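You operate a simulated robot arm through the tools that you are given. There is no shell and no other tool. Be economical: measure what you need, move in short steps, check, and stop when the job is done.

Carry out the task below with a simulated robot arm. There is one attempt and no reset: what you move stays moved.

Task
Press the ring of the tube in the slide to depth 2, then to depth 6.
Fine: lock the slide under the green press first; at the end leave it free and pulled out, the tube in it, the depth at 6.

Only the result counts: the job must be done as asked and must still hold three seconds after the hand-in. Knocking over, shifting, dropping, spilling or breaking anything else fails it.

Robot
A 7-joint arm with a two-finger parallel gripper, fixed in place. Base frame: the origin is at the foot of the arm, x ahead of it, y to its left, z up; the work surface is at about z = 910. Units: mm, degrees, N and s.
With the tool pointing down near the work surface it reaches from about 100 to 640 mm from the base axis. Its first joint turns from -66.0 to 66.0 degrees. Payload 1.57 kg.
The tool frame sits at the grasp point between the pads (the TCP): z along the fingers, y along the line on which they close. The tips reach 30 mm beyond it. The gripper opens to 80 mm. The fingers are 17 mm wide and 12 mm thick; the gripper's body (40 by 82 mm) begins 80 mm behind the TCP.
Orientation is that of the tool frame in the base frame, as a unit quaternion [w, x, y, z]. With the fingers straight down and closing along the base's y, the tool's x points along the base's -x, its y along +y and its z along -z.

Tools
- The arm moves only by the tool play_rows. Its argument "rows" is a list of rows, each an object of numbers (a shift or turn left out is 0, a gripper value left out holds the last): "fingers": the opening, from 0 (shut) to 1 (fully open); "dx", "dy", "dz": the shift along the base's x, y, z in mm; "wx", "wy", "wz": the turn, a rotation vector about the base's x, y, z in degrees. In form: [{"fingers": .., "dx": .., "dy": .., "dz": .., "wx": .., "wy": .., "wz": ..}, ...]. A call has 1 to 10 rows; each row is the pose to reach, as a shift and turn from the pose commanded when the call began. Each row takes 0.2 s and may step no farther than 50 mm and 8.6 degrees from the row before; otherwise, or with a gripper value out of range, the whole call is refused. A pose out of reach is approached as far as the arm can. The call stops where the force on the tool passes 50 N (or 10 N more than at its start, if that is more) or the arm is blocked; 0.2 s more then pass. The fingers move at their own pace (about 72 mm/s each) and stop on an object; they squeeze with about 29 N. The grip force told is the motor's: it shows also when the fingers shut on nothing. Time passes only in rows, and 0.2 s behind the last, so rows that repeat a pose let the fingers close. It gives the time, the measured TCP pose, the force on the tool (base axes), the opening and the grip force at its end, in the units of the frame above (readings bear some noise), with the torque about the TCP (base axes, N m) and any sound that the robot's microphone picked up.
- Cameras (640 x 400 px; columns grow to the right, rows downward): "scene" is fixed at [27.3, 434.6, 1437]; the picture's right is [-0.93, -0.36, 0.00], its down [-0.19, 0.49, -0.85] and it looks along [0.30, -0.79, -0.53] (base axes); focal length 287 px, centre (320, 200). "wrist" rides on the gripper at [72, -7, -122] in the tool frame; the picture's right is [0.09, 1.00, 0.00], its down [-0.84, 0.08, -0.54] and it looks along [-0.54, 0.05, 0.84] (tool axes); focal length 238 px, centre (320, 200). There is no depth. A picture from a camera that has moved, and an enlarged one, comes with that camera's place and axes in the base frame and with its lens. The place of the scene camera against the robot may be out by one fixed shift of up to 25 mm in any direction.
- camera(camera): a new picture of that camera. No time passes.
- inspect(camera, box): a new picture of the part [left, top, right, bottom] of that camera's present view, enlarged. No time passes.
- finish_job(): hands the job in; it is judged then, once.

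Work in short steps. Places have to be worked out from the pictures, the camera data and where the tool is seen: move nearer, look again, correct. Check each grasp and each placing, and mend what went wrong. You have 120 turns and 76 pictures in all, those below and enlarged ones among them. Open the gripper and draw the arm clear of the work before you hand the job in, unless the task says otherwise; then end with one line.

The tools are called by a JSON object that holds its "name" and its "arguments". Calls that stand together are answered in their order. play_rows: Moves the arm, as the interface text tells. Its arguments: {"type":"object","properties":{"rows":{"type":"array"}},"required":["rows"]} The other tools are called the same way: camera (camera) takes a picture; inspect (camera, box) takes an enlarged picture of a part of a camera's view; finish_job () hands the job in.

At the start:

```text
time_s: 0.0
eef_pos: [317.9, -8.6, 1286.2]
ee_rot: [0.001, 0.001, 1.0, 0.0]
ft_force: [0.0, -0.7, 0.1]
ft_torque: [0.03, 0.01, 0.0]
gripper_width: 79.9
gripper_force: 0.1
```

scene: 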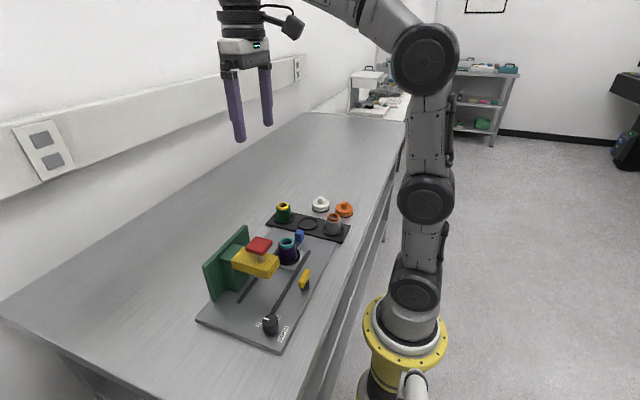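
wrist: 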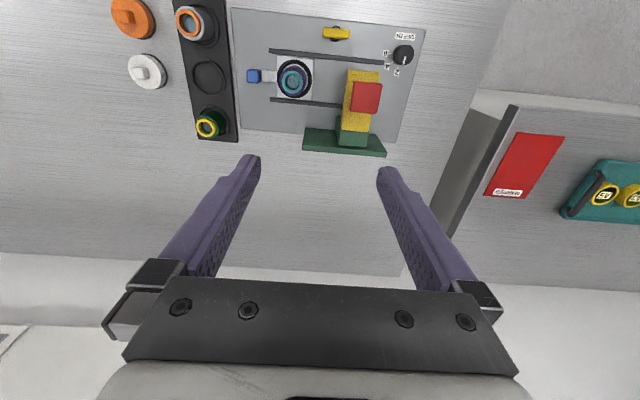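

I start with enlarged views of the fixture to understand the mechanism.

{"name": "inspect", "arguments": {"camera": "scene", "box": [190, 180, 370, 360]}}

{"name": "inspect", "arguments": {"camera": "wrist", "box": [230, 0, 440, 160]}}

```text
2.22 times, centred on (280, 270) of scene
camera zoom: at [27.3, 434.6, 1437.0], right [-0.93, -0.36, 0.0], down [-0.19, 0.49, -0.85], along [0.3, -0.79, -0.53], focal length 638 px, centre (409, 44)
```

zoom: 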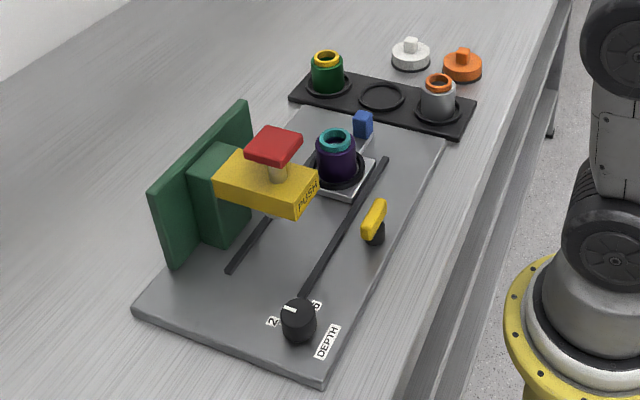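

```text
2.50 times, centred on (335, 80) of wrist
camera zoom: at [245.0, -14.0, 1408.4], right [-0.09, 1.0, 0.0], down [0.84, 0.08, 0.54], along [0.54, 0.05, -0.84], focal length 596 px, centre (282, 500)
```

zoom: 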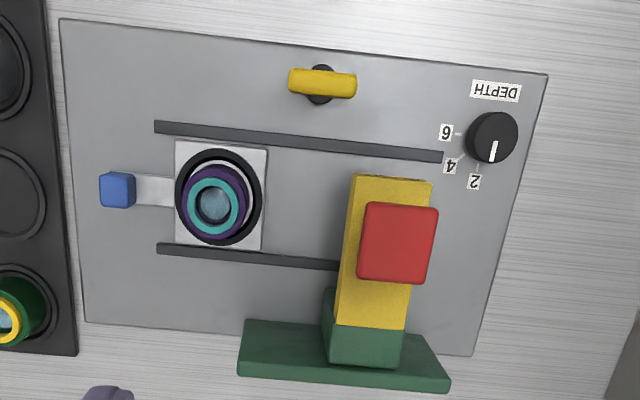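

The slide (blue handle) runs along y toward the press at y≈64; the lock lever is near (225,10) and the depth knob near (243,127). I move closer for a better measurement.

{"name": "play_rows", "arguments": {"rows": [{"dx": -20, "dy": 15, "dz": -40}, {"dx": -40, "dy": 30, "dz": -80}, {"dx": -60, "dy": 50, "dz": -110}, {"dx": -80, "dy": 70, "dz": -140}, {"dx": -100, "dy": 80, "dz": -150}, {"dx": -100, "dy": 80, "dz": -150}]}}

{"name": "camera", "arguments": {"camera": "wrist"}}

```text
time_s: 1.4
eef_pos: [217.1, 74.9, 1138.1]
ee_rot: [0.001, 0.0, 1.0, 0.0]
ft_force: [-0.6, 0.2, -0.1]
ft_torque: [-0.03, -0.01, 0.02]
gripper_width: 80.0
gripper_force: 0.0
```

```text
71 pictures are left
camera wrist: at [144.1, 66.9, 1259.9], right [-0.09, 1.0, 0.0], down [0.84, 0.08, 0.54], along [0.54, 0.05, -0.84], focal length 238 px, centre (320, 200)
```

wrist: 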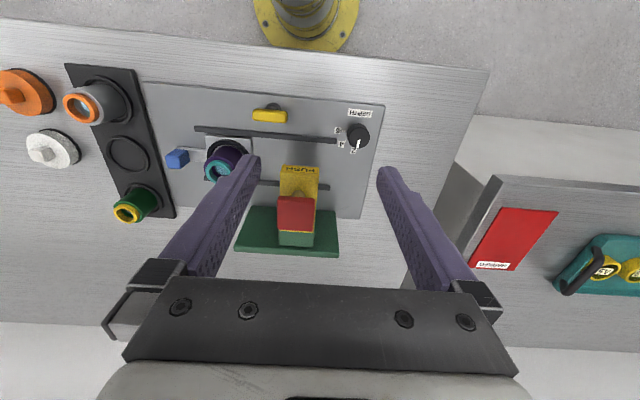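

{"name": "inspect", "arguments": {"camera": "wrist", "box": [310, 95, 400, 165]}}

{"name": "inspect", "arguments": {"camera": "wrist", "box": [130, 75, 390, 265]}}

```text
5.71 times, centred on (355, 130) of wrist
camera zoom: at [144.1, 66.9, 1259.9], right [-0.09, 1.0, 0.0], down [0.84, 0.08, 0.54], along [0.54, 0.05, -0.84], focal length 1362 px, centre (120, 600)
```

zoom: 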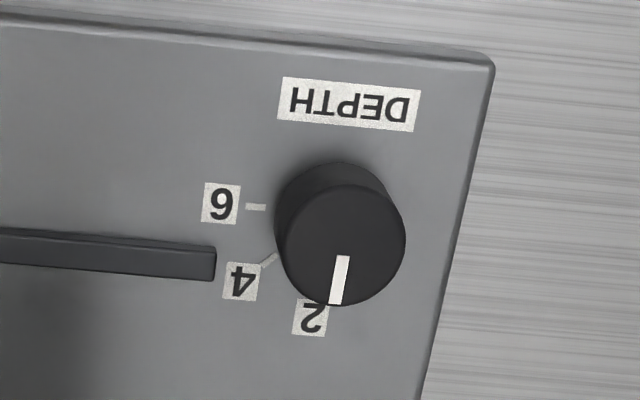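

```text
2.11 times, centred on (260, 170) of wrist
camera zoom: at [144.1, 66.9, 1259.9], right [-0.09, 1.0, 0.0], down [0.84, 0.08, 0.54], along [0.54, 0.05, -0.84], focal length 502 px, centre (446, 263)
```

zoom: 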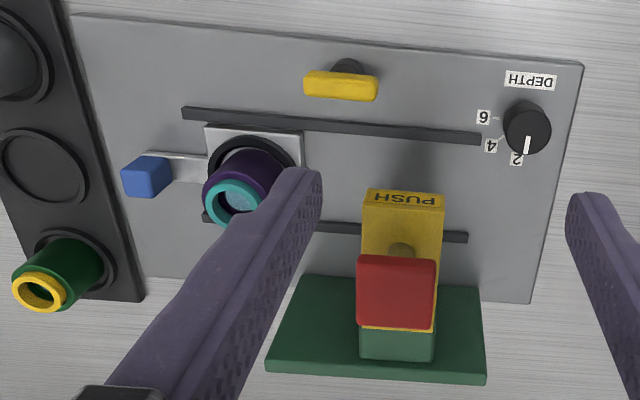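

Knob appears to be at 2 already; the handle is at ≈(298,-125,z≈938), press button top ≈(299,58,1040). I turn the tool by 90° (camera towards -y) and go above the handle.

{"name": "play_rows", "arguments": {"rows": [{"dx": 8, "dy": -20, "wz": 8.5}, {"dx": 16, "dy": -40, "wz": 17}, {"dx": 24, "dy": -60, "wz": 25.5}, {"dx": 32, "dy": -80, "wz": 34}, {"dx": 40, "dy": -100, "wz": 42.5}, {"dx": 48, "dy": -120, "wz": 51}, {"dx": 56, "dy": -140, "wz": 59.5}, {"dx": 64, "dy": -160, "wz": 68}, {"dx": 72, "dy": -180, "wz": 76.5}, {"dx": 80, "dy": -200, "wz": 85}]}}

{"name": "play_rows", "arguments": {"rows": [{"wz": 5, "dz": -30, "fingers": 0.7}, {"wz": 5, "dz": -60}, {"wz": 5, "dz": -60}]}}

{"name": "camera", "arguments": {"camera": "wrist"}}

{"name": "camera", "arguments": {"camera": "scene"}}

```text
time_s: 3.6
eef_pos: [298.1, -127.9, 1136.0]
ee_rot: [0.001, -0.676, 0.737, 0.0]
ft_force: [-0.1, 0.3, 0.3]
ft_torque: [0.0, 0.05, -0.02]
gripper_width: 79.8
gripper_force: 0.2
```

```text
time_s: 4.4
eef_pos: [298.6, -127.1, 1074.7]
ee_rot: [0.0, -0.707, 0.707, 0.0]
ft_force: [0.3, -0.3, -0.2]
ft_torque: [-0.05, -0.04, 0.01]
gripper_width: 55.9
gripper_force: 0.1
```

```text
68 pictures are left
camera wrist: at [303.9, -200.0, 1197.2], right [-1.0, -0.09, 0.0], down [-0.08, 0.84, 0.54], along [-0.05, 0.54, -0.84], focal length 238 px, centre (320, 200)
```

wrist: 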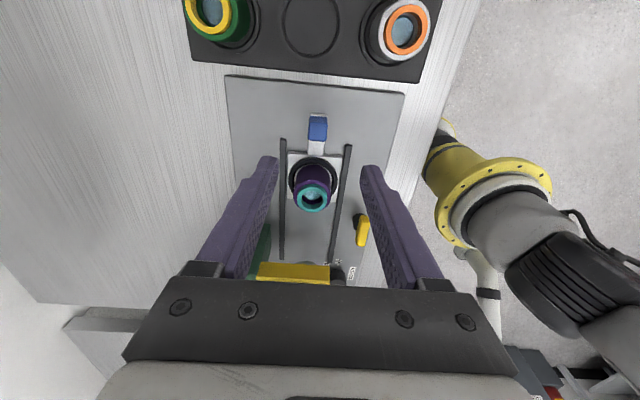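

```text
67 pictures are left
```

scene: 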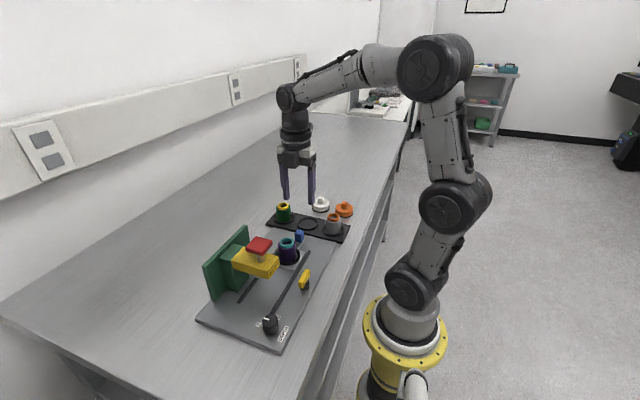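

Handle is centred at ≈(299,-130) and the rails run true along y. I descend with fingers straddling the handle and close.

{"name": "play_rows", "arguments": {"rows": [{"dy": -3, "dz": -40, "fingers": 0.6}, {"dy": -3, "dz": -80}, {"dy": -3, "dz": -110}, {"dy": -3, "dz": -114}, {"dy": -3, "dz": -114}]}}

{"name": "inspect", "arguments": {"camera": "scene", "box": [220, 180, 360, 300]}}

{"name": "camera", "arguments": {"camera": "wrist"}}

```text
time_s: 5.6
eef_pos: [298.4, -129.5, 961.5]
ee_rot: [0.0, -0.707, 0.707, 0.0]
ft_force: [0.5, -0.2, 0.1]
ft_torque: [-0.01, 0.03, -0.05]
gripper_width: 47.8
gripper_force: 0.1
```

```text
3.33 times, centred on (290, 240) of scene
camera zoom: at [27.3, 434.6, 1437.0], right [-0.93, -0.36, 0.0], down [-0.19, 0.49, -0.85], along [0.3, -0.79, -0.53], focal length 957 px, centre (420, 67)
```

zoom: 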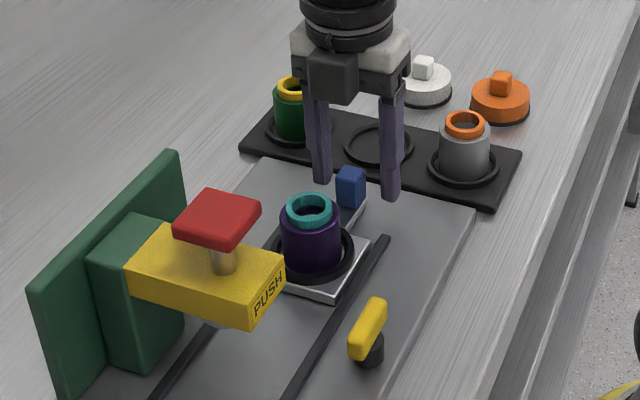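

```text
65 pictures are left
camera wrist: at [303.6, -202.5, 1083.5], right [-1.0, -0.09, 0.0], down [-0.08, 0.84, 0.54], along [-0.05, 0.54, -0.84], focal length 238 px, centre (320, 200)
```

wrist: 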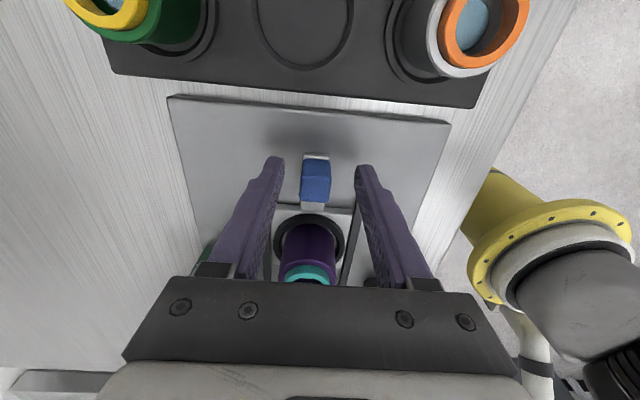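

The fingers straddle the handle evenly. I close on it.

{"name": "play_rows", "arguments": {"rows": [{"fingers": 0.0}, {"fingers": 0.0}, {"fingers": 0.0}, {"fingers": 0.0}]}}

{"name": "camera", "arguments": {"camera": "wrist"}}

```text
time_s: 6.6
eef_pos: [300.5, -130.3, 963.4]
ee_rot: [-0.001, 0.708, -0.707, 0.002]
ft_force: [22.7, 0.9, -3.8]
ft_torque: [0.39, 0.15, -0.02]
gripper_width: 19.6
gripper_force: 34.0
```

```text
64 pictures are left
camera wrist: at [305.2, -202.6, 1084.7], right [-1.0, -0.09, -0.01], down [-0.08, 0.84, 0.54], along [-0.04, 0.54, -0.84], focal length 238 px, centre (320, 200)
```

wrist: 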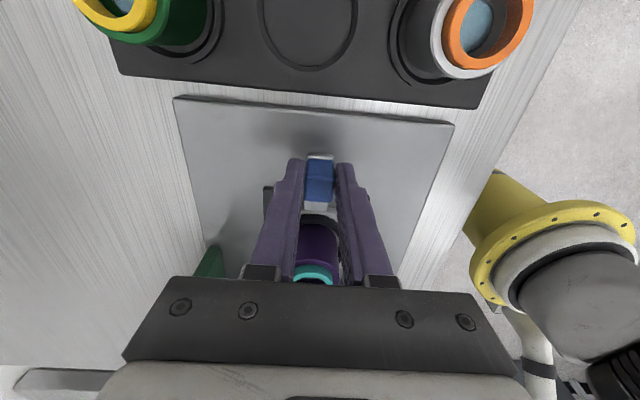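

Gripped (19.6 mm) but the tool is pulled in +x with 23 N, so the handle sits a few mm further out; I shift +x to relieve, then begin sliding.

{"name": "play_rows", "arguments": {"rows": [{"dx": 2}, {"dx": 3}, {"dx": 3}]}}

```text
time_s: 7.4
eef_pos: [298.8, -130.7, 963.6]
ee_rot: [0.0, 0.707, -0.707, -0.001]
ft_force: [-1.0, -0.3, 9.7]
ft_torque: [-0.91, -0.18, -0.03]
gripper_width: 20.0
gripper_force: 33.6
```

Lateral force is relieved; now I slide +y.

{"name": "play_rows", "arguments": {"rows": [{"dy": 6}, {"dy": 14}, {"dy": 22}, {"dy": 30}, {"dy": 38}, {"dy": 46}, {"dy": 54}, {"dy": 62}, {"dy": 70}, {"dy": 70}]}}

{"name": "inspect", "arguments": {"camera": "scene", "box": [190, 180, 360, 340]}}

```text
time_s: 9.6
eef_pos: [300.3, -60.9, 962.1]
ee_rot: [0.001, -0.707, 0.707, -0.001]
ft_force: [-12.5, 0.2, 23.5]
ft_torque: [0.06, 0.33, 0.04]
gripper_width: 20.0
gripper_force: 33.8
```

```text
2.50 times, centred on (275, 260) of scene
camera zoom: at [26.8, 434.7, 1437.0], right [-0.93, -0.36, 0.0], down [-0.19, 0.49, -0.85], along [0.3, -0.79, -0.53], focal length 718 px, centre (432, 50)
```

zoom: 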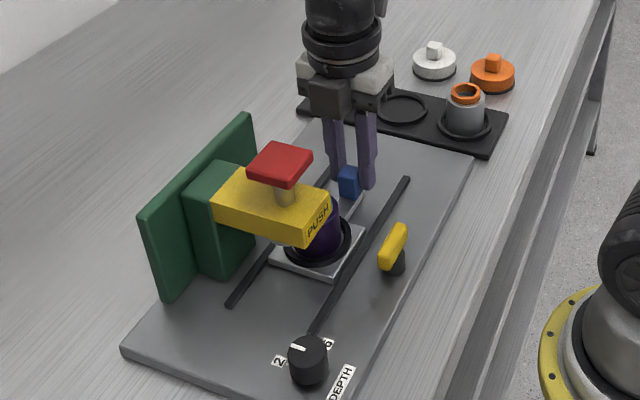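

The slide moves freely. I continue with the tool 1 mm higher to relieve the upward force, watching for the end stop.

{"name": "play_rows", "arguments": {"rows": [{"dz": 1, "dx": -1, "dy": 5}, {"dy": 12, "dz": 1, "dx": -1}, {"dy": 18, "dz": 1, "dx": -1}, {"dy": 24, "dz": 1, "dx": -1}, {"dy": 30, "dz": 1, "dx": -1}, {"dy": 34, "dz": 1, "dx": -1}, {"dy": 38, "dz": 1, "dx": -1}]}}

{"name": "camera", "arguments": {"camera": "wrist"}}

{"name": "inspect", "arguments": {"camera": "scene", "box": [190, 180, 360, 340]}}

```text
time_s: 11.2
eef_pos: [299.2, -22.0, 962.1]
ee_rot: [0.0, 0.707, -0.707, 0.0]
ft_force: [16.3, 1.1, -24.3]
ft_torque: [-0.02, -0.21, -0.02]
gripper_width: 19.9
gripper_force: 33.9
```

```text
62 pictures are left
camera wrist: at [306.1, -93.9, 1084.3], right [-1.0, -0.09, 0.0], down [-0.08, 0.84, 0.54], along [-0.05, 0.54, -0.84], focal length 238 px, centre (320, 200)
```

wrist: 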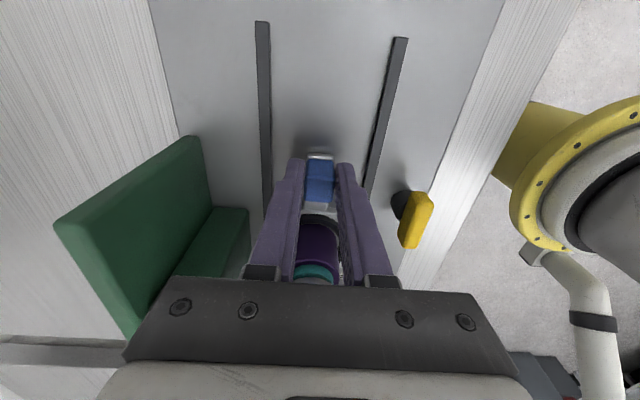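

```text
2.50 times, centred on (275, 260) of scene
camera zoom: at [28.0, 434.6, 1436.9], right [-0.93, -0.36, 0.0], down [-0.19, 0.49, -0.85], along [0.3, -0.79, -0.53], focal length 718 px, centre (432, 50)
```

zoom: 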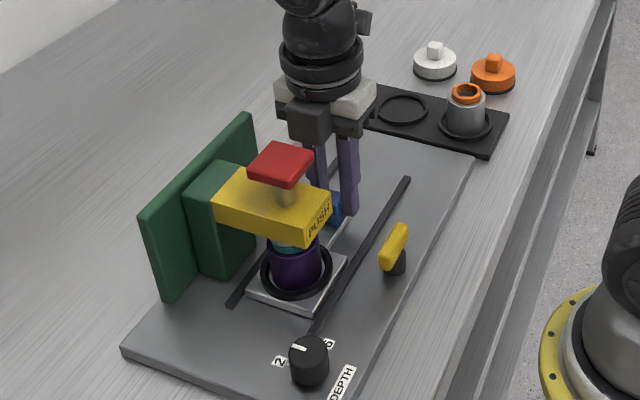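

Rigid axes: I set back half of those offsets, then advance in small steps toward the stop.

{"name": "play_rows", "arguments": {"rows": [{"dx": 0.6, "dz": -0.5}, {"dx": 0.6, "dz": -0.5, "dy": 3}, {"dx": 0.6, "dz": -0.5, "dy": 6}, {"dx": 0.6, "dz": -0.5, "dy": 9}, {"dx": 0.6, "dz": -0.5, "dy": 12}, {"dx": 0.6, "dz": -0.5, "dy": 12}]}}

{"name": "inspect", "arguments": {"camera": "scene", "box": [190, 180, 360, 340]}}

```text
time_s: 12.6
eef_pos: [299.3, -11.3, 963.9]
ee_rot: [0.0, 0.708, -0.706, 0.002]
ft_force: [1.8, -20.8, 10.1]
ft_torque: [-0.52, 0.18, -0.1]
gripper_width: 19.9
gripper_force: 34.0
```

```text
2.50 times, centred on (275, 260) of scene
camera zoom: at [27.3, 434.1, 1437.1], right [-0.93, -0.36, 0.0], down [-0.19, 0.5, -0.85], along [0.3, -0.79, -0.53], focal length 718 px, centre (432, 50)
```

zoom: 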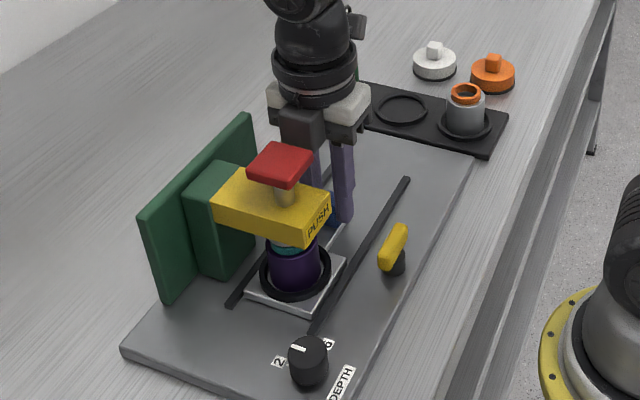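

The plate hardly moved in this step while Fy rose to -21 N: probably at its stop with the fingers slipping along the handle. I check with the wrist view.

{"name": "camera", "arguments": {"camera": "wrist"}}

```text
59 pictures are left
camera wrist: at [305.9, -83.0, 1086.1], right [-1.0, -0.09, 0.0], down [-0.08, 0.84, 0.54], along [-0.05, 0.54, -0.84], focal length 238 px, centre (320, 200)
```

wrist: 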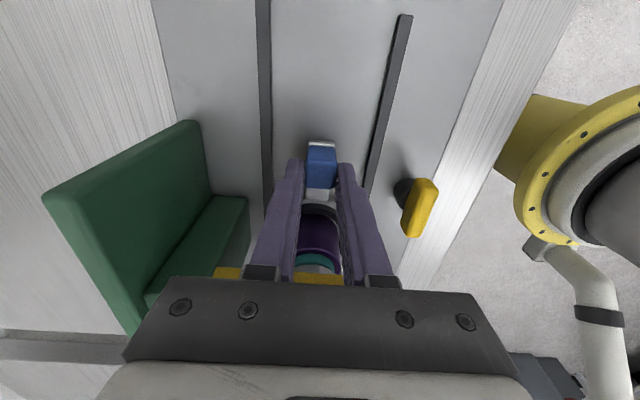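

The slide is at its stop with the handle at y≈-20. I release and lift away.

{"name": "play_rows", "arguments": {"rows": [{"dy": -4, "fingers": 0.45}, {"dy": -4}, {"dy": -8}, {"dy": -8, "dz": 30}, {"dy": -8, "dz": 70}, {"dy": -8, "dz": 115}, {"dy": -8, "dz": 115}]}}

{"name": "camera", "arguments": {"camera": "wrist"}}

```text
time_s: 14.2
eef_pos: [298.7, -18.0, 1077.5]
ee_rot: [0.001, 0.707, -0.707, 0.0]
ft_force: [-0.2, -0.8, 0.5]
ft_torque: [-0.03, -0.04, -0.02]
gripper_width: 36.0
gripper_force: 0.0
```

```text
58 pictures are left
camera wrist: at [304.5, -89.9, 1199.6], right [-1.0, -0.09, 0.0], down [-0.08, 0.84, 0.54], along [-0.05, 0.54, -0.84], focal length 238 px, centre (320, 200)
```

wrist: 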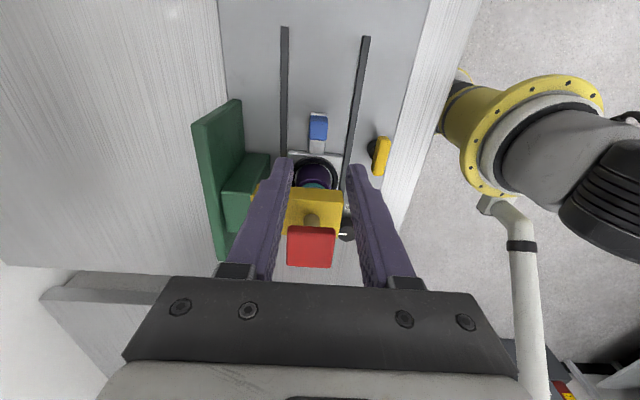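

Lever estimated at (226,8,≈945). I move above it with the fingers closing along x, then look.

{"name": "play_rows", "arguments": {"rows": [{"dx": -25, "dy": 9}, {"dx": -50, "dy": 18}, {"dx": -73, "dy": 26}, {"dx": -73, "dy": 26, "dz": -25}, {"dx": -73, "dy": 26, "dz": -50}, {"dx": -73, "dy": 26, "dz": -50}]}}

{"name": "camera", "arguments": {"camera": "wrist"}}

{"name": "inspect", "arguments": {"camera": "scene", "box": [230, 200, 370, 350]}}

```text
time_s: 15.6
eef_pos: [226.7, 8.1, 1027.6]
ee_rot: [0.001, -0.707, 0.707, 0.0]
ft_force: [0.3, 0.3, 1.1]
ft_torque: [0.02, 0.01, 0.0]
gripper_width: 36.0
gripper_force: 0.1
```

```text
57 pictures are left
camera wrist: at [232.4, -63.9, 1149.7], right [-1.0, -0.09, 0.0], down [-0.08, 0.84, 0.54], along [-0.05, 0.54, -0.84], focal length 238 px, centre (320, 200)
```

wrist: 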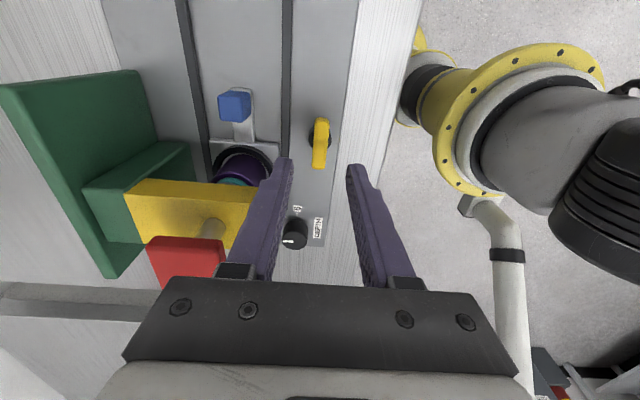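

```text
2.67 times, centred on (300, 275) of scene
camera zoom: at [27.3, 434.6, 1437.0], right [-0.93, -0.36, 0.0], down [-0.19, 0.49, -0.85], along [0.3, -0.79, -0.53], focal length 766 px, centre (373, 0)
```

zoom: 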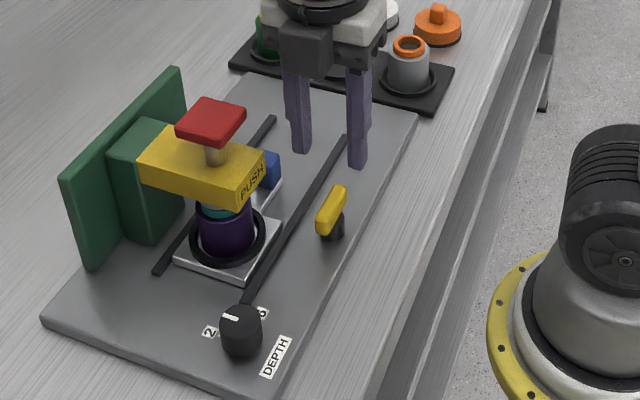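

Lever bar is between the fingers at ≈(225.5,6). I narrow the opening and descend around it, then look before closing.

{"name": "play_rows", "arguments": {"rows": [{"dx": -1, "dy": -2, "dz": -20, "fingers": 0.38}, {"dx": -1, "dy": -2, "dz": -40}, {"dx": -1, "dy": -2, "dz": -58}, {"dx": -1, "dy": -2, "dz": -60}, {"dx": -1, "dy": -2, "dz": -60}]}}

{"name": "inspect", "arguments": {"camera": "wrist", "box": [240, 120, 400, 240]}}

{"name": "inspect", "arguments": {"camera": "scene", "box": [260, 220, 340, 300]}}

```text
time_s: 16.8
eef_pos: [225.1, 6.0, 969.0]
ee_rot: [0.0, -0.707, 0.708, 0.0]
ft_force: [0.5, -1.2, -0.1]
ft_torque: [-0.03, -0.01, 0.0]
gripper_width: 30.3
gripper_force: 0.1
```

```text
3.33 times, centred on (320, 180) of wrist
camera zoom: at [231.5, -65.4, 1089.7], right [-1.0, -0.09, 0.0], down [-0.08, 0.84, 0.54], along [-0.05, 0.54, -0.84], focal length 794 px, centre (320, 267)
```

zoom: 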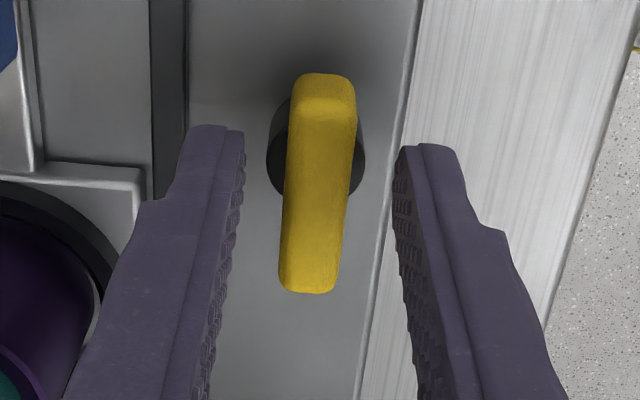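

```text
5.00 times, centred on (300, 260) of scene
camera zoom: at [27.3, 434.6, 1437.0], right [-0.93, -0.36, 0.0], down [-0.19, 0.49, -0.85], along [0.3, -0.79, -0.53], focal length 1436 px, centre (420, -100)
```

zoom: 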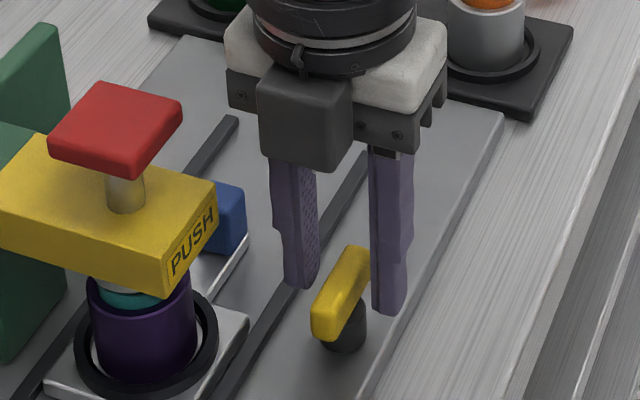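

Fingers are slightly -y of the pivot (hub ≈ y 10). I shift +4 y, go 5 mm lower and grip gently.

{"name": "play_rows", "arguments": {"rows": [{"dy": 4}, {"dy": 4, "dz": -5}, {"dy": 4, "dz": -5, "fingers": 0.0}, {"dy": 4, "dz": -5}, {"dy": 4, "dz": -5}]}}

{"name": "inspect", "arguments": {"camera": "wrist", "box": [240, 120, 400, 240]}}

```text
time_s: 18.0
eef_pos: [226.7, 9.6, 962.6]
ee_rot: [0.0, 0.707, -0.707, 0.0]
ft_force: [-0.4, 1.7, 4.3]
ft_torque: [-0.22, 0.03, -0.03]
gripper_width: 12.9
gripper_force: 30.2
```

```text
3.33 times, centred on (320, 180) of wrist
camera zoom: at [232.1, -62.0, 1085.1], right [-1.0, -0.09, 0.0], down [-0.08, 0.84, 0.54], along [-0.05, 0.54, -0.84], focal length 794 px, centre (320, 267)
```

zoom: 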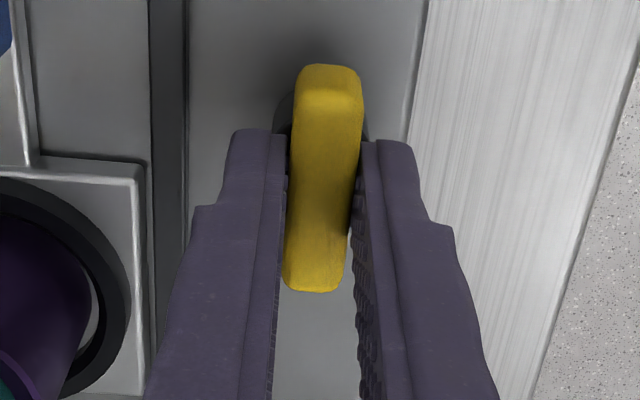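

The lever is held (12.9 mm). I test a small turn of -16° about z and read the torque.

{"name": "play_rows", "arguments": {"rows": [{"wz": -4}, {"wz": -8}, {"wz": -12}, {"wz": -16}, {"wz": -16}]}}

```text
time_s: 19.2
eef_pos: [226.1, 9.9, 963.1]
ee_rot: [0.0, -0.602, 0.799, -0.001]
ft_force: [2.2, -1.3, 5.1]
ft_torque: [-0.35, 0.3, 0.79]
gripper_width: 17.9
gripper_force: 32.5
```

The opening widened to 17.9 mm with 0.8 Nm: blocked that way. I go back and try the other direction.

{"name": "play_rows", "arguments": {"rows": [{"wz": 8}, {"wz": 16}, {"wz": 20}, {"wz": 24}, {"wz": 28}, {"wz": 32}, {"wz": 32}]}}

{"name": "inspect", "arguments": {"camera": "wrist", "box": [240, 120, 400, 240]}}

```text
time_s: 20.8
eef_pos: [226.0, 10.8, 963.8]
ee_rot: [-0.001, 0.799, -0.602, -0.001]
ft_force: [0.5, 10.5, 1.0]
ft_torque: [-0.32, -0.23, -0.03]
gripper_width: 12.8
gripper_force: 29.2
```

```text
3.33 times, centred on (320, 180) of wrist
camera zoom: at [251.8, -57.4, 1084.7], right [-0.93, -0.36, 0.0], down [-0.31, 0.78, 0.54], along [-0.2, 0.51, -0.84], focal length 794 px, centre (320, 267)
```

zoom: 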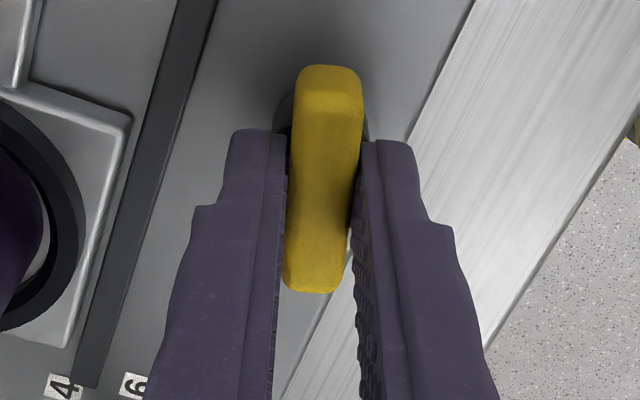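

The lever turns freely with +wz. I continue in that direction toward 90°.

{"name": "play_rows", "arguments": {"rows": [{"wz": 8}, {"wz": 16}, {"wz": 24}, {"wz": 32}, {"wz": 40}, {"wz": 48}, {"wz": 56}, {"wz": 64}, {"wz": 68}, {"wz": 68}]}}

{"name": "play_rows", "arguments": {"rows": [{"wz": 3}, {"wz": 6}, {"wz": 6}]}}

{"name": "inspect", "arguments": {"camera": "wrist", "box": [200, 80, 440, 260]}}

```text
time_s: 23.0
eef_pos: [226.4, 9.8, 962.9]
ee_rot: [0.0, 0.999, -0.052, -0.002]
ft_force: [0.8, 1.7, -13.6]
ft_torque: [0.01, -0.78, 0.02]
gripper_width: 12.7
gripper_force: 29.9
```

```text
time_s: 23.6
eef_pos: [224.9, 10.4, 966.9]
ee_rot: [0.009, 1.0, -0.025, -0.001]
ft_force: [2.9, -15.8, -0.9]
ft_torque: [0.06, 0.45, 0.01]
gripper_width: 13.1
gripper_force: 29.8
out of reach, approached as far as the arm can: row 1, 2
stopped in row 2: the force on the tool passed its limit at 61 N (the readings are from after the stop); the commanded pose is now the measured one
```

```text
2.22 times, centred on (320, 170) of wrist
camera zoom: at [297.1, 15.9, 1088.9], right [0.04, -1.0, 0.02], down [-0.84, -0.03, 0.55], along [-0.55, -0.04, -0.84], focal length 530 px, centre (320, 267)
```

zoom: 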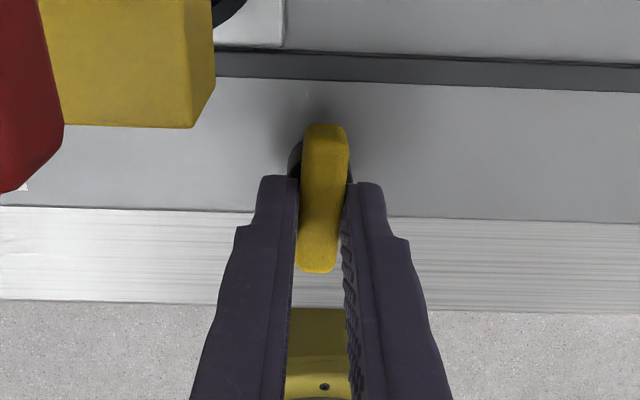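

The lever has turned ≈87°, limited by a wrist joint. I release, lift, and turn back to the normal orientation to regrip and finish the turn to the stop.

{"name": "play_rows", "arguments": {"rows": [{"fingers": 0.35}, {"fingers": 0.4}, {"dz": 30}, {"dz": 65}, {"dz": 95, "wz": -5}]}}

{"name": "camera", "arguments": {"camera": "wrist"}}

{"name": "inspect", "arguments": {"camera": "scene", "box": [230, 220, 350, 340]}}

```text
time_s: 24.8
eef_pos: [224.5, 10.3, 1061.2]
ee_rot: [0.008, 0.998, -0.07, -0.004]
ft_force: [-0.5, -0.7, -0.2]
ft_torque: [0.04, 0.0, -0.01]
gripper_width: 32.1
gripper_force: 0.1
```

```text
50 pictures are left
camera wrist: at [297.1, 8.6, 1182.6], right [-0.05, -1.0, 0.02], down [-0.84, 0.05, 0.55], along [-0.55, 0.01, -0.84], focal length 238 px, centre (320, 200)
```

wrist: 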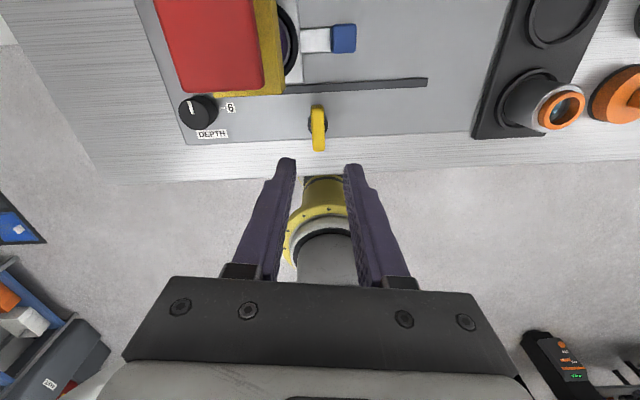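

```text
3.33 times, centred on (290, 280) of scene
camera zoom: at [27.3, 434.6, 1437.0], right [-0.93, -0.36, 0.0], down [-0.19, 0.49, -0.85], along [0.3, -0.79, -0.53], focal length 957 px, centre (420, -67)
```

zoom: 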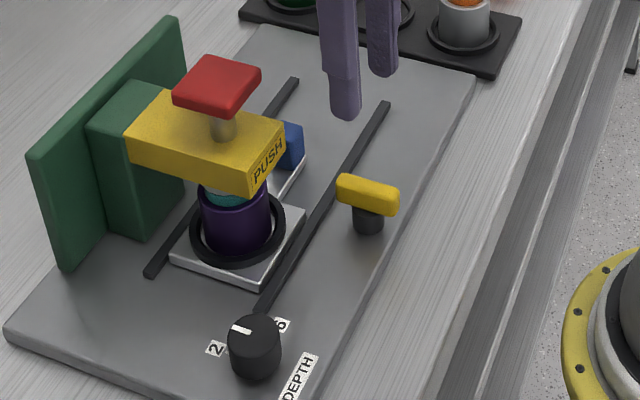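

I turn the tool back 172° to the normal yaw (bar now along x, fingers closing along y).

{"name": "play_rows", "arguments": {"rows": [{"wz": -8.5}, {"wz": -17}, {"wz": -25.5}, {"wz": -34}, {"wz": -42.5}, {"wz": -51}, {"wz": -59.5}, {"wz": -68}, {"wz": -76.5}, {"wz": -85}]}}

{"name": "play_rows", "arguments": {"rows": [{"wz": -8.5}, {"wz": -17}, {"wz": -25.5}, {"wz": -34}, {"wz": -42.5}, {"wz": -51}, {"wz": -59.5}, {"wz": -68}, {"wz": -76.5}, {"wz": -85}]}}

{"name": "camera", "arguments": {"camera": "wrist"}}

```text
time_s: 27.0
eef_pos: [225.0, 11.5, 1063.6]
ee_rot: [-0.005, -0.687, 0.726, 0.008]
ft_force: [-0.4, -0.3, -0.5]
ft_torque: [-0.02, -0.04, -0.01]
gripper_width: 32.1
gripper_force: 0.1
```

```text
time_s: 29.2
eef_pos: [223.7, 11.1, 1062.2]
ee_rot: [0.002, -0.017, 1.0, 0.009]
ft_force: [-0.8, 0.0, -0.3]
ft_torque: [0.02, 0.02, 0.04]
gripper_width: 32.2
gripper_force: 0.0
```

```text
48 pictures are left
camera wrist: at [151.9, 0.4, 1183.8], right [-0.13, 0.99, 0.02], down [0.83, 0.1, 0.55], along [0.54, 0.08, -0.84], focal length 238 px, centre (320, 200)
```

wrist: 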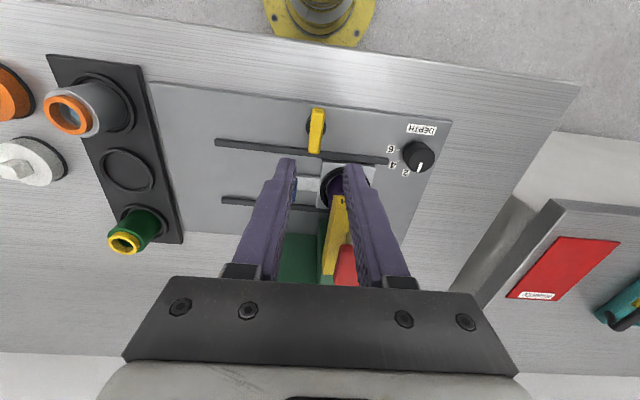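

I correct the ~1° tilt, descend around the bar (now along x) and grip it.

{"name": "play_rows", "arguments": {"rows": [{"dx": 2, "dy": -1, "dz": -35, "wx": -1, "wz": -2}, {"dx": 2, "dy": -1, "dz": -70, "wx": -1, "wz": -2}, {"dx": 2, "dy": -1, "dz": -97, "wx": -1, "wz": -2}, {"dx": 2, "dy": -1, "dz": -97, "wx": -1, "wz": -2, "fingers": 0}, {"dx": 2, "dy": -1, "dz": -97, "wx": -1, "wz": -2}, {"dx": 2, "dy": -1, "dz": -97, "wx": -1, "wz": -2}]}}

{"name": "inspect", "arguments": {"camera": "wrist", "box": [200, 80, 440, 260]}}

```text
time_s: 30.6
eef_pos: [226.7, 10.7, 966.1]
ee_rot: [0.002, -0.002, 1.0, -0.001]
ft_force: [-0.5, -27.3, -3.0]
ft_torque: [-0.38, -0.6, -0.22]
gripper_width: 12.9
gripper_force: 29.6
```

```text
2.22 times, centred on (320, 170) of wrist
camera zoom: at [153.6, 3.5, 1087.1], right [-0.09, 1.0, 0.0], down [0.83, 0.08, 0.54], along [0.54, 0.05, -0.84], focal length 530 px, centre (320, 267)
```

zoom: 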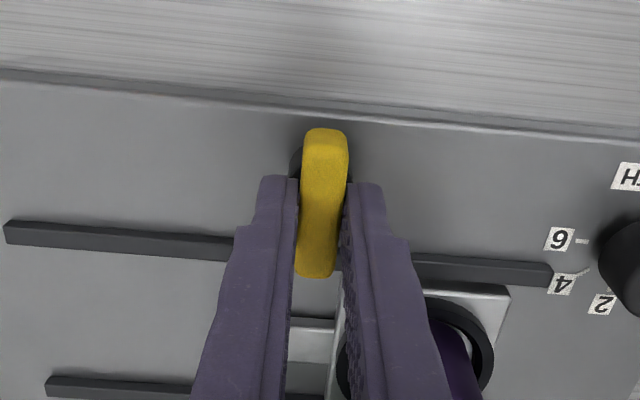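

Held; Fy -27 means I'm ~1.5 mm too far +y. I relax that and turn further +wz to find the stop.

{"name": "play_rows", "arguments": {"rows": [{"dy": -1}, {"dy": -1, "wz": 3}, {"dy": -1, "wz": 6}, {"dy": -1, "wz": 9}, {"dy": -1, "wz": 9}]}}

```text
time_s: 31.8
eef_pos: [226.1, 9.5, 966.2]
ee_rot: [0.0, -0.079, 0.997, 0.001]
ft_force: [-0.5, 5.5, -3.6]
ft_torque: [-0.2, 0.44, -0.68]
gripper_width: 15.0
gripper_force: 31.4
```

Torque -0.68 Nm and widening to 15 mm: the lever is at its stop, locked. I untwist, release and lift.

{"name": "play_rows", "arguments": {"rows": [{"wz": -4}, {"wz": -6}, {"wz": -6, "fingers": 0.4}, {"wz": -6}, {"wz": -6, "dz": 40}, {"wz": -9, "dz": 80}, {"wz": -9, "dz": 120}, {"wz": -9, "dz": 120}]}}

{"name": "camera", "arguments": {"camera": "wrist"}}

{"name": "inspect", "arguments": {"camera": "scene", "box": [210, 210, 330, 350]}}

{"name": "inspect", "arguments": {"camera": "wrist", "box": [360, 110, 460, 190]}}

```text
time_s: 33.6
eef_pos: [226.6, 9.9, 1085.5]
ee_rot: [0.001, 0.0, 1.0, 0.0]
ft_force: [0.2, 0.4, -0.3]
ft_torque: [-0.03, 0.03, -0.01]
gripper_width: 31.8
gripper_force: 0.1
```

```text
46 pictures are left
camera wrist: at [153.3, 2.5, 1206.9], right [-0.09, 1.0, 0.0], down [0.83, 0.08, 0.54], along [0.54, 0.05, -0.84], focal length 238 px, centre (320, 200)
```

wrist: 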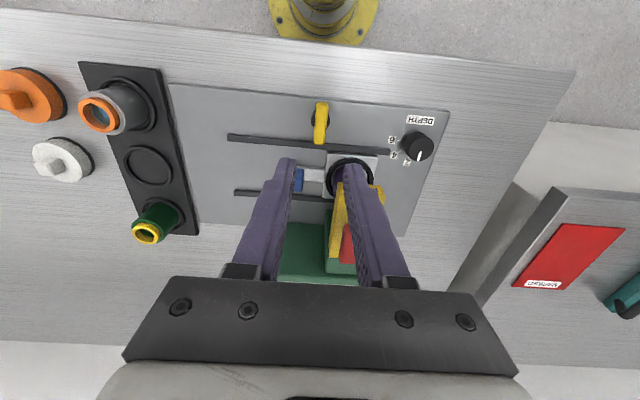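

```text
2.86 times, centred on (270, 280) of scene
camera zoom: at [27.3, 434.6, 1437.0], right [-0.93, -0.36, 0.0], down [-0.19, 0.49, -0.85], along [0.3, -0.79, -0.53], focal length 821 px, centre (463, -29)
```

zoom: 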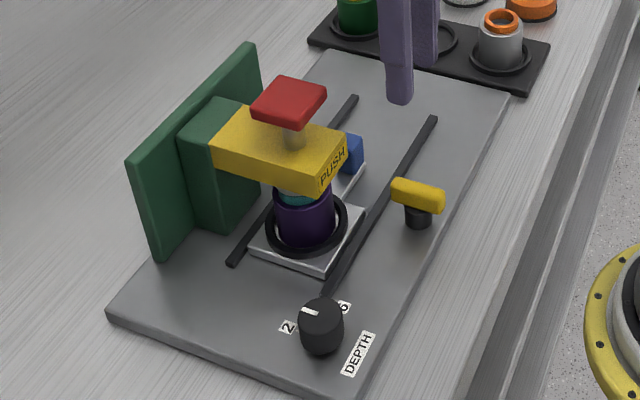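

```text
5.00 times, centred on (410, 150) of wrist
camera zoom: at [153.3, 2.5, 1206.9], right [-0.09, 1.0, 0.0], down [0.83, 0.08, 0.54], along [0.54, 0.05, -0.84], focal length 1192 px, centre (-130, 450)
```

zoom: 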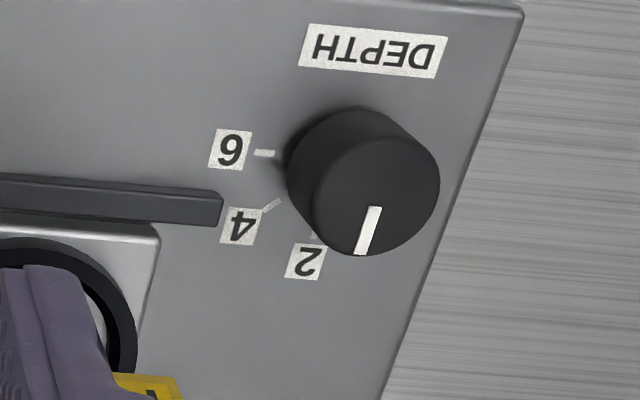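

Slide locked. I move over the red button with closed fingers at a safe height and check button and knob from there.

{"name": "play_rows", "arguments": {"rows": [{"dz": 35, "fingers": 0}, {"dx": 25, "dy": 15, "dz": 50}, {"dx": 50, "dy": 30, "dz": 50}, {"dx": 73, "dy": 47, "dz": 50}, {"dx": 73, "dy": 47, "dz": 50}]}}

{"name": "camera", "arguments": {"camera": "wrist"}}

{"name": "inspect", "arguments": {"camera": "wrist", "box": [340, 40, 440, 120]}}

```text
time_s: 34.8
eef_pos: [298.1, 58.4, 1135.6]
ee_rot: [0.001, 0.0, 1.0, 0.001]
ft_force: [0.8, 0.5, -0.7]
ft_torque: [0.0, 0.01, 0.0]
gripper_width: 0.0
gripper_force: 21.6
```

```text
43 pictures are left
camera wrist: at [225.3, 50.8, 1256.9], right [-0.09, 1.0, 0.0], down [0.83, 0.08, 0.55], along [0.54, 0.05, -0.84], focal length 238 px, centre (320, 200)
```

wrist: 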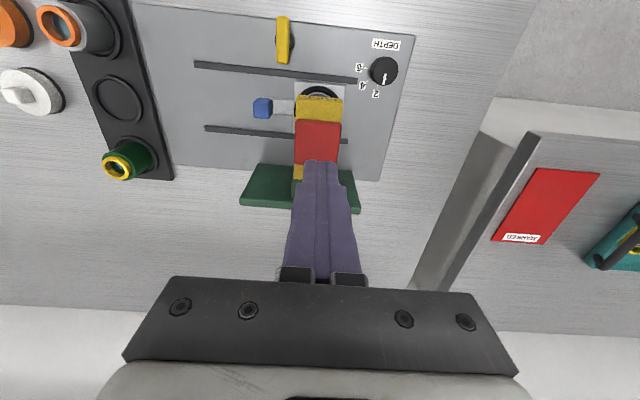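

```text
5.00 times, centred on (390, 80) of wrist
camera zoom: at [225.3, 50.8, 1256.9], right [-0.09, 1.0, 0.0], down [0.83, 0.08, 0.55], along [0.54, 0.05, -0.84], focal length 1192 px, centre (-30, 800)
```

zoom: 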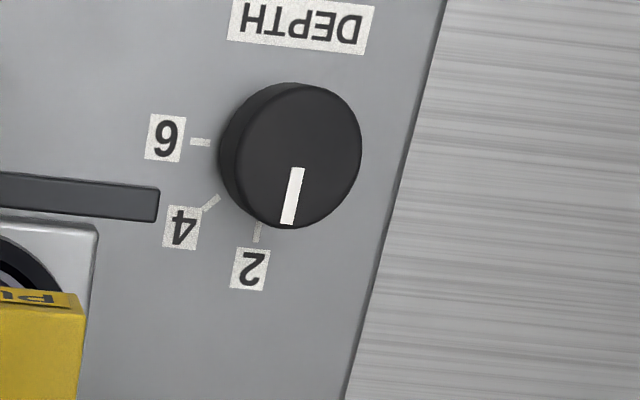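

The pointer is parallel with the "2" tick. Button top centre ≈(300,55,1040); I lower onto it in small steps.

{"name": "play_rows", "arguments": {"rows": [{"dx": 2, "dy": -3, "dz": -25}, {"dx": 2, "dy": -3, "dz": -45}, {"dx": 2, "dy": -3, "dz": -55}, {"dx": 2, "dy": -3, "dz": -59}, {"dx": 2, "dy": -3, "dz": -62}, {"dx": 2, "dy": -3, "dz": -64}, {"dx": 2, "dy": -3, "dz": -66}, {"dx": 2, "dy": -3, "dz": -68}]}}

{"name": "inspect", "arguments": {"camera": "scene", "box": [210, 200, 330, 320]}}

```text
time_s: 36.0
eef_pos: [299.8, 54.9, 1080.1]
ee_rot: [0.007, -0.001, 1.0, 0.001]
ft_force: [-4.3, -0.5, 5.5]
ft_torque: [-0.06, 0.19, -0.02]
gripper_width: 0.2
gripper_force: 21.6
heard: click
stopped in row 6: the force on the tool passed its limit at 57 N (the readings are from after the stop); the commanded pose is now the measured one
```

```text
3.33 times, centred on (270, 260) of scene
camera zoom: at [27.2, 434.6, 1437.0], right [-0.93, -0.36, 0.0], down [-0.19, 0.49, -0.85], along [0.3, -0.79, -0.53], focal length 957 px, centre (487, 0)
```

zoom: 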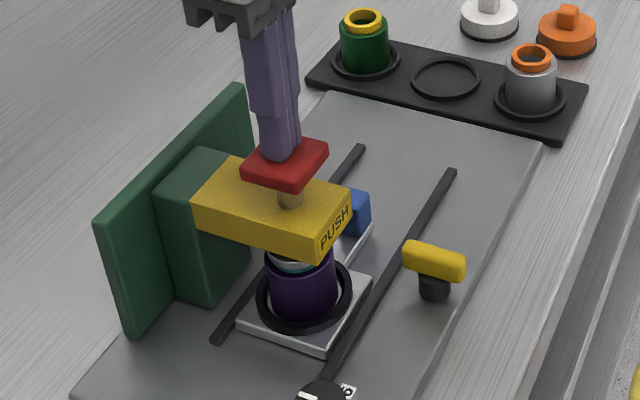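

A click was heard: the press to depth 2 took hold. I lift clear and look at ring and button.

{"name": "play_rows", "arguments": {"rows": [{"dz": 10}, {"dz": 30}, {"dz": 60}, {"dz": 60}]}}

{"name": "inspect", "arguments": {"camera": "scene", "box": [210, 200, 330, 320]}}

```text
time_s: 37.0
eef_pos: [300.3, 53.3, 1139.1]
ee_rot: [0.007, -0.001, 1.0, 0.001]
ft_force: [0.0, -0.5, -0.1]
ft_torque: [-0.03, 0.03, 0.04]
gripper_width: 0.0
gripper_force: 21.2
```

```text
3.33 times, centred on (270, 260) of scene
camera zoom: at [27.3, 434.6, 1437.0], right [-0.93, -0.36, 0.0], down [-0.19, 0.49, -0.85], along [0.3, -0.79, -0.53], focal length 957 px, centre (487, 0)
```

zoom: 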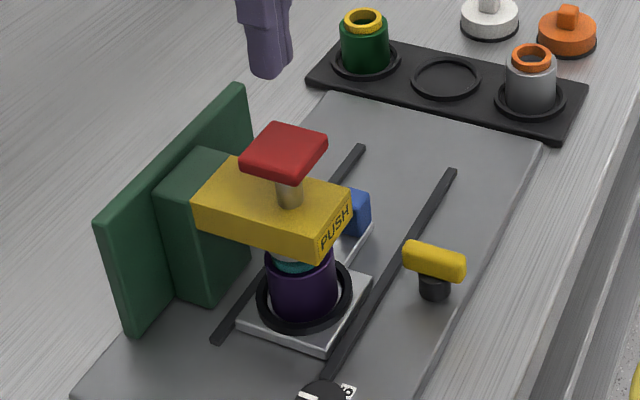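

The button sprang back. Now I go above the knob at (243,126) with open fingers to turn it to 6 (clockwise, wz -90).

{"name": "play_rows", "arguments": {"rows": [{"dx": -18, "dy": 24, "wy": 0.8, "fingers": 0.7}, {"dx": -38, "dy": 49, "wy": 0.8}, {"dx": -57, "dy": 73, "wy": 0.8}, {"dx": -57, "dy": 73, "wy": 0.8, "dz": -45}, {"dx": -57, "dy": 73, "wy": 0.8, "dz": -90}, {"dx": -57, "dy": 73, "wy": 0.8, "dz": -125}, {"dx": -57, "dy": 73, "wy": 0.8, "dz": -125}]}}

{"name": "camera", "arguments": {"camera": "wrist"}}

{"name": "inspect", "arguments": {"camera": "scene", "box": [220, 230, 340, 350]}}

```text
time_s: 38.6
eef_pos: [244.2, 127.6, 1014.1]
ee_rot: [-0.001, -0.001, 1.0, 0.001]
ft_force: [0.5, 0.2, -0.3]
ft_torque: [-0.01, 0.03, 0.02]
gripper_width: 55.9
gripper_force: 0.0
```

```text
39 pictures are left
camera wrist: at [172.7, 120.4, 1135.6], right [-0.09, 1.0, 0.0], down [0.84, 0.08, 0.54], along [0.54, 0.05, -0.84], focal length 238 px, centre (320, 200)
```

wrist: 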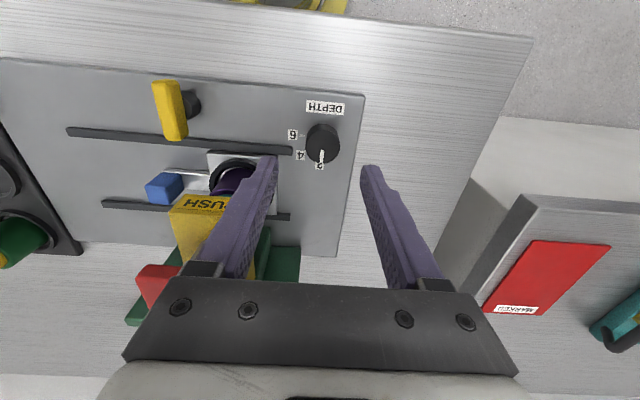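

```text
3.33 times, centred on (280, 290) of scene
camera zoom: at [27.3, 434.6, 1437.0], right [-0.93, -0.36, 0.0], down [-0.19, 0.49, -0.85], along [0.3, -0.79, -0.53], focal length 957 px, centre (453, -100)
```

zoom: 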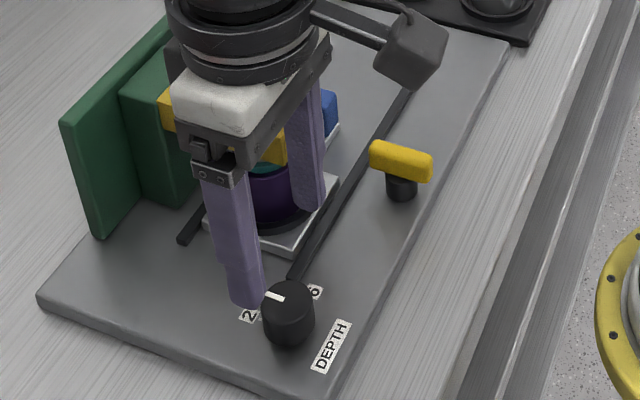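

Knob centre ≈(242.5,129), top ≈935. I align, narrow the opening a little and descend in small steps to straddle it.

{"name": "play_rows", "arguments": {"rows": [{"dx": -2, "dy": 1.5, "dz": -20, "fingers": 0.6}, {"dx": -2, "dy": 1.5, "dz": -35}, {"dx": -2, "dy": 1.5, "dz": -47}, {"dx": -2, "dy": 1.5, "dz": -55}, {"dx": -2, "dy": 1.5, "dz": -55}]}}

{"name": "inspect", "arguments": {"camera": "wrist", "box": [220, 100, 420, 250]}}

{"name": "inspect", "arguments": {"camera": "scene", "box": [220, 250, 320, 350]}}

```text
time_s: 39.8
eef_pos: [242.0, 128.9, 959.6]
ee_rot: [-0.001, -0.001, 1.0, 0.001]
ft_force: [-0.6, -0.3, -0.3]
ft_torque: [0.03, -0.02, 0.03]
gripper_width: 48.1
gripper_force: 0.1
```

```text
2.67 times, centred on (320, 175) of wrist
camera zoom: at [169.6, 121.5, 1081.1], right [-0.09, 1.0, 0.0], down [0.84, 0.08, 0.54], along [0.54, 0.05, -0.84], focal length 636 px, centre (320, 267)
```

zoom: 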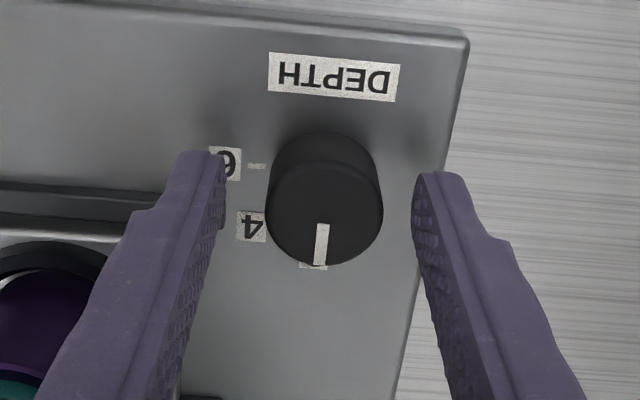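

```text
4.00 times, centred on (270, 300) of scene
camera zoom: at [27.3, 434.6, 1437.0], right [-0.93, -0.36, 0.0], down [-0.19, 0.49, -0.85], along [0.3, -0.79, -0.53], focal length 1149 px, centre (520, -200)
```

zoom: 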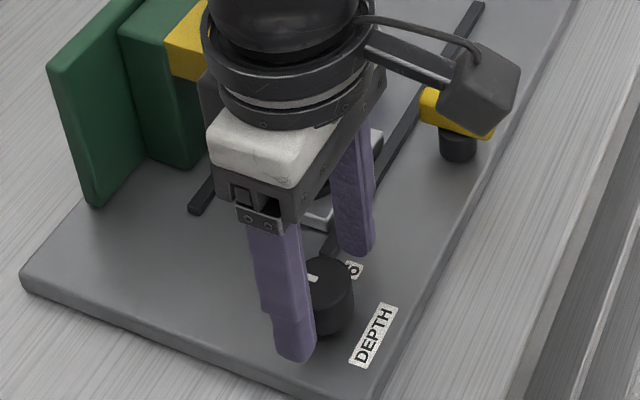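

Centred within 1–2 mm. I shift +1.5 x, +1 y, lower 3 mm and grip the knob.

{"name": "play_rows", "arguments": {"rows": [{"dx": 1.5, "dy": 1, "dz": -3}, {"dx": 1.5, "dy": 1, "dz": -3, "fingers": 0}, {"dx": 1.5, "dy": 1, "dz": -3}, {"dx": 1.5, "dy": 1, "dz": -3}, {"dx": 1.5, "dy": 1, "dz": -3}]}}

```text
time_s: 41.0
eef_pos: [244.7, 128.9, 955.7]
ee_rot: [0.0, -0.001, 1.0, 0.001]
ft_force: [0.5, 1.4, -3.0]
ft_torque: [0.03, -0.04, 0.0]
gripper_width: 29.4
gripper_force: 39.4
```

Held at 29.4 mm with little side force. I turn -wz by 32° and check the torque.

{"name": "play_rows", "arguments": {"rows": [{"wz": -8}, {"wz": -16}, {"wz": -24}, {"wz": -32}, {"wz": -32}]}}

{"name": "inspect", "arguments": {"camera": "wrist", "box": [220, 100, 420, 250]}}

```text
time_s: 42.2
eef_pos: [243.6, 130.2, 956.9]
ee_rot: [-0.001, 0.277, 0.961, 0.002]
ft_force: [-5.2, 12.0, 1.4]
ft_torque: [0.38, 0.05, -0.01]
gripper_width: 29.3
gripper_force: 39.1
```

```text
2.67 times, centred on (320, 175) of wrist
camera zoom: at [178.6, 162.6, 1078.3], right [0.45, 0.89, 0.0], down [0.75, -0.38, 0.54], along [0.48, -0.24, -0.84], focal length 636 px, centre (320, 267)
```

zoom: 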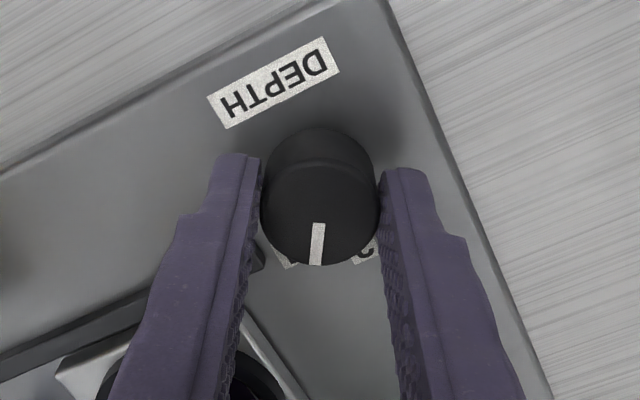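

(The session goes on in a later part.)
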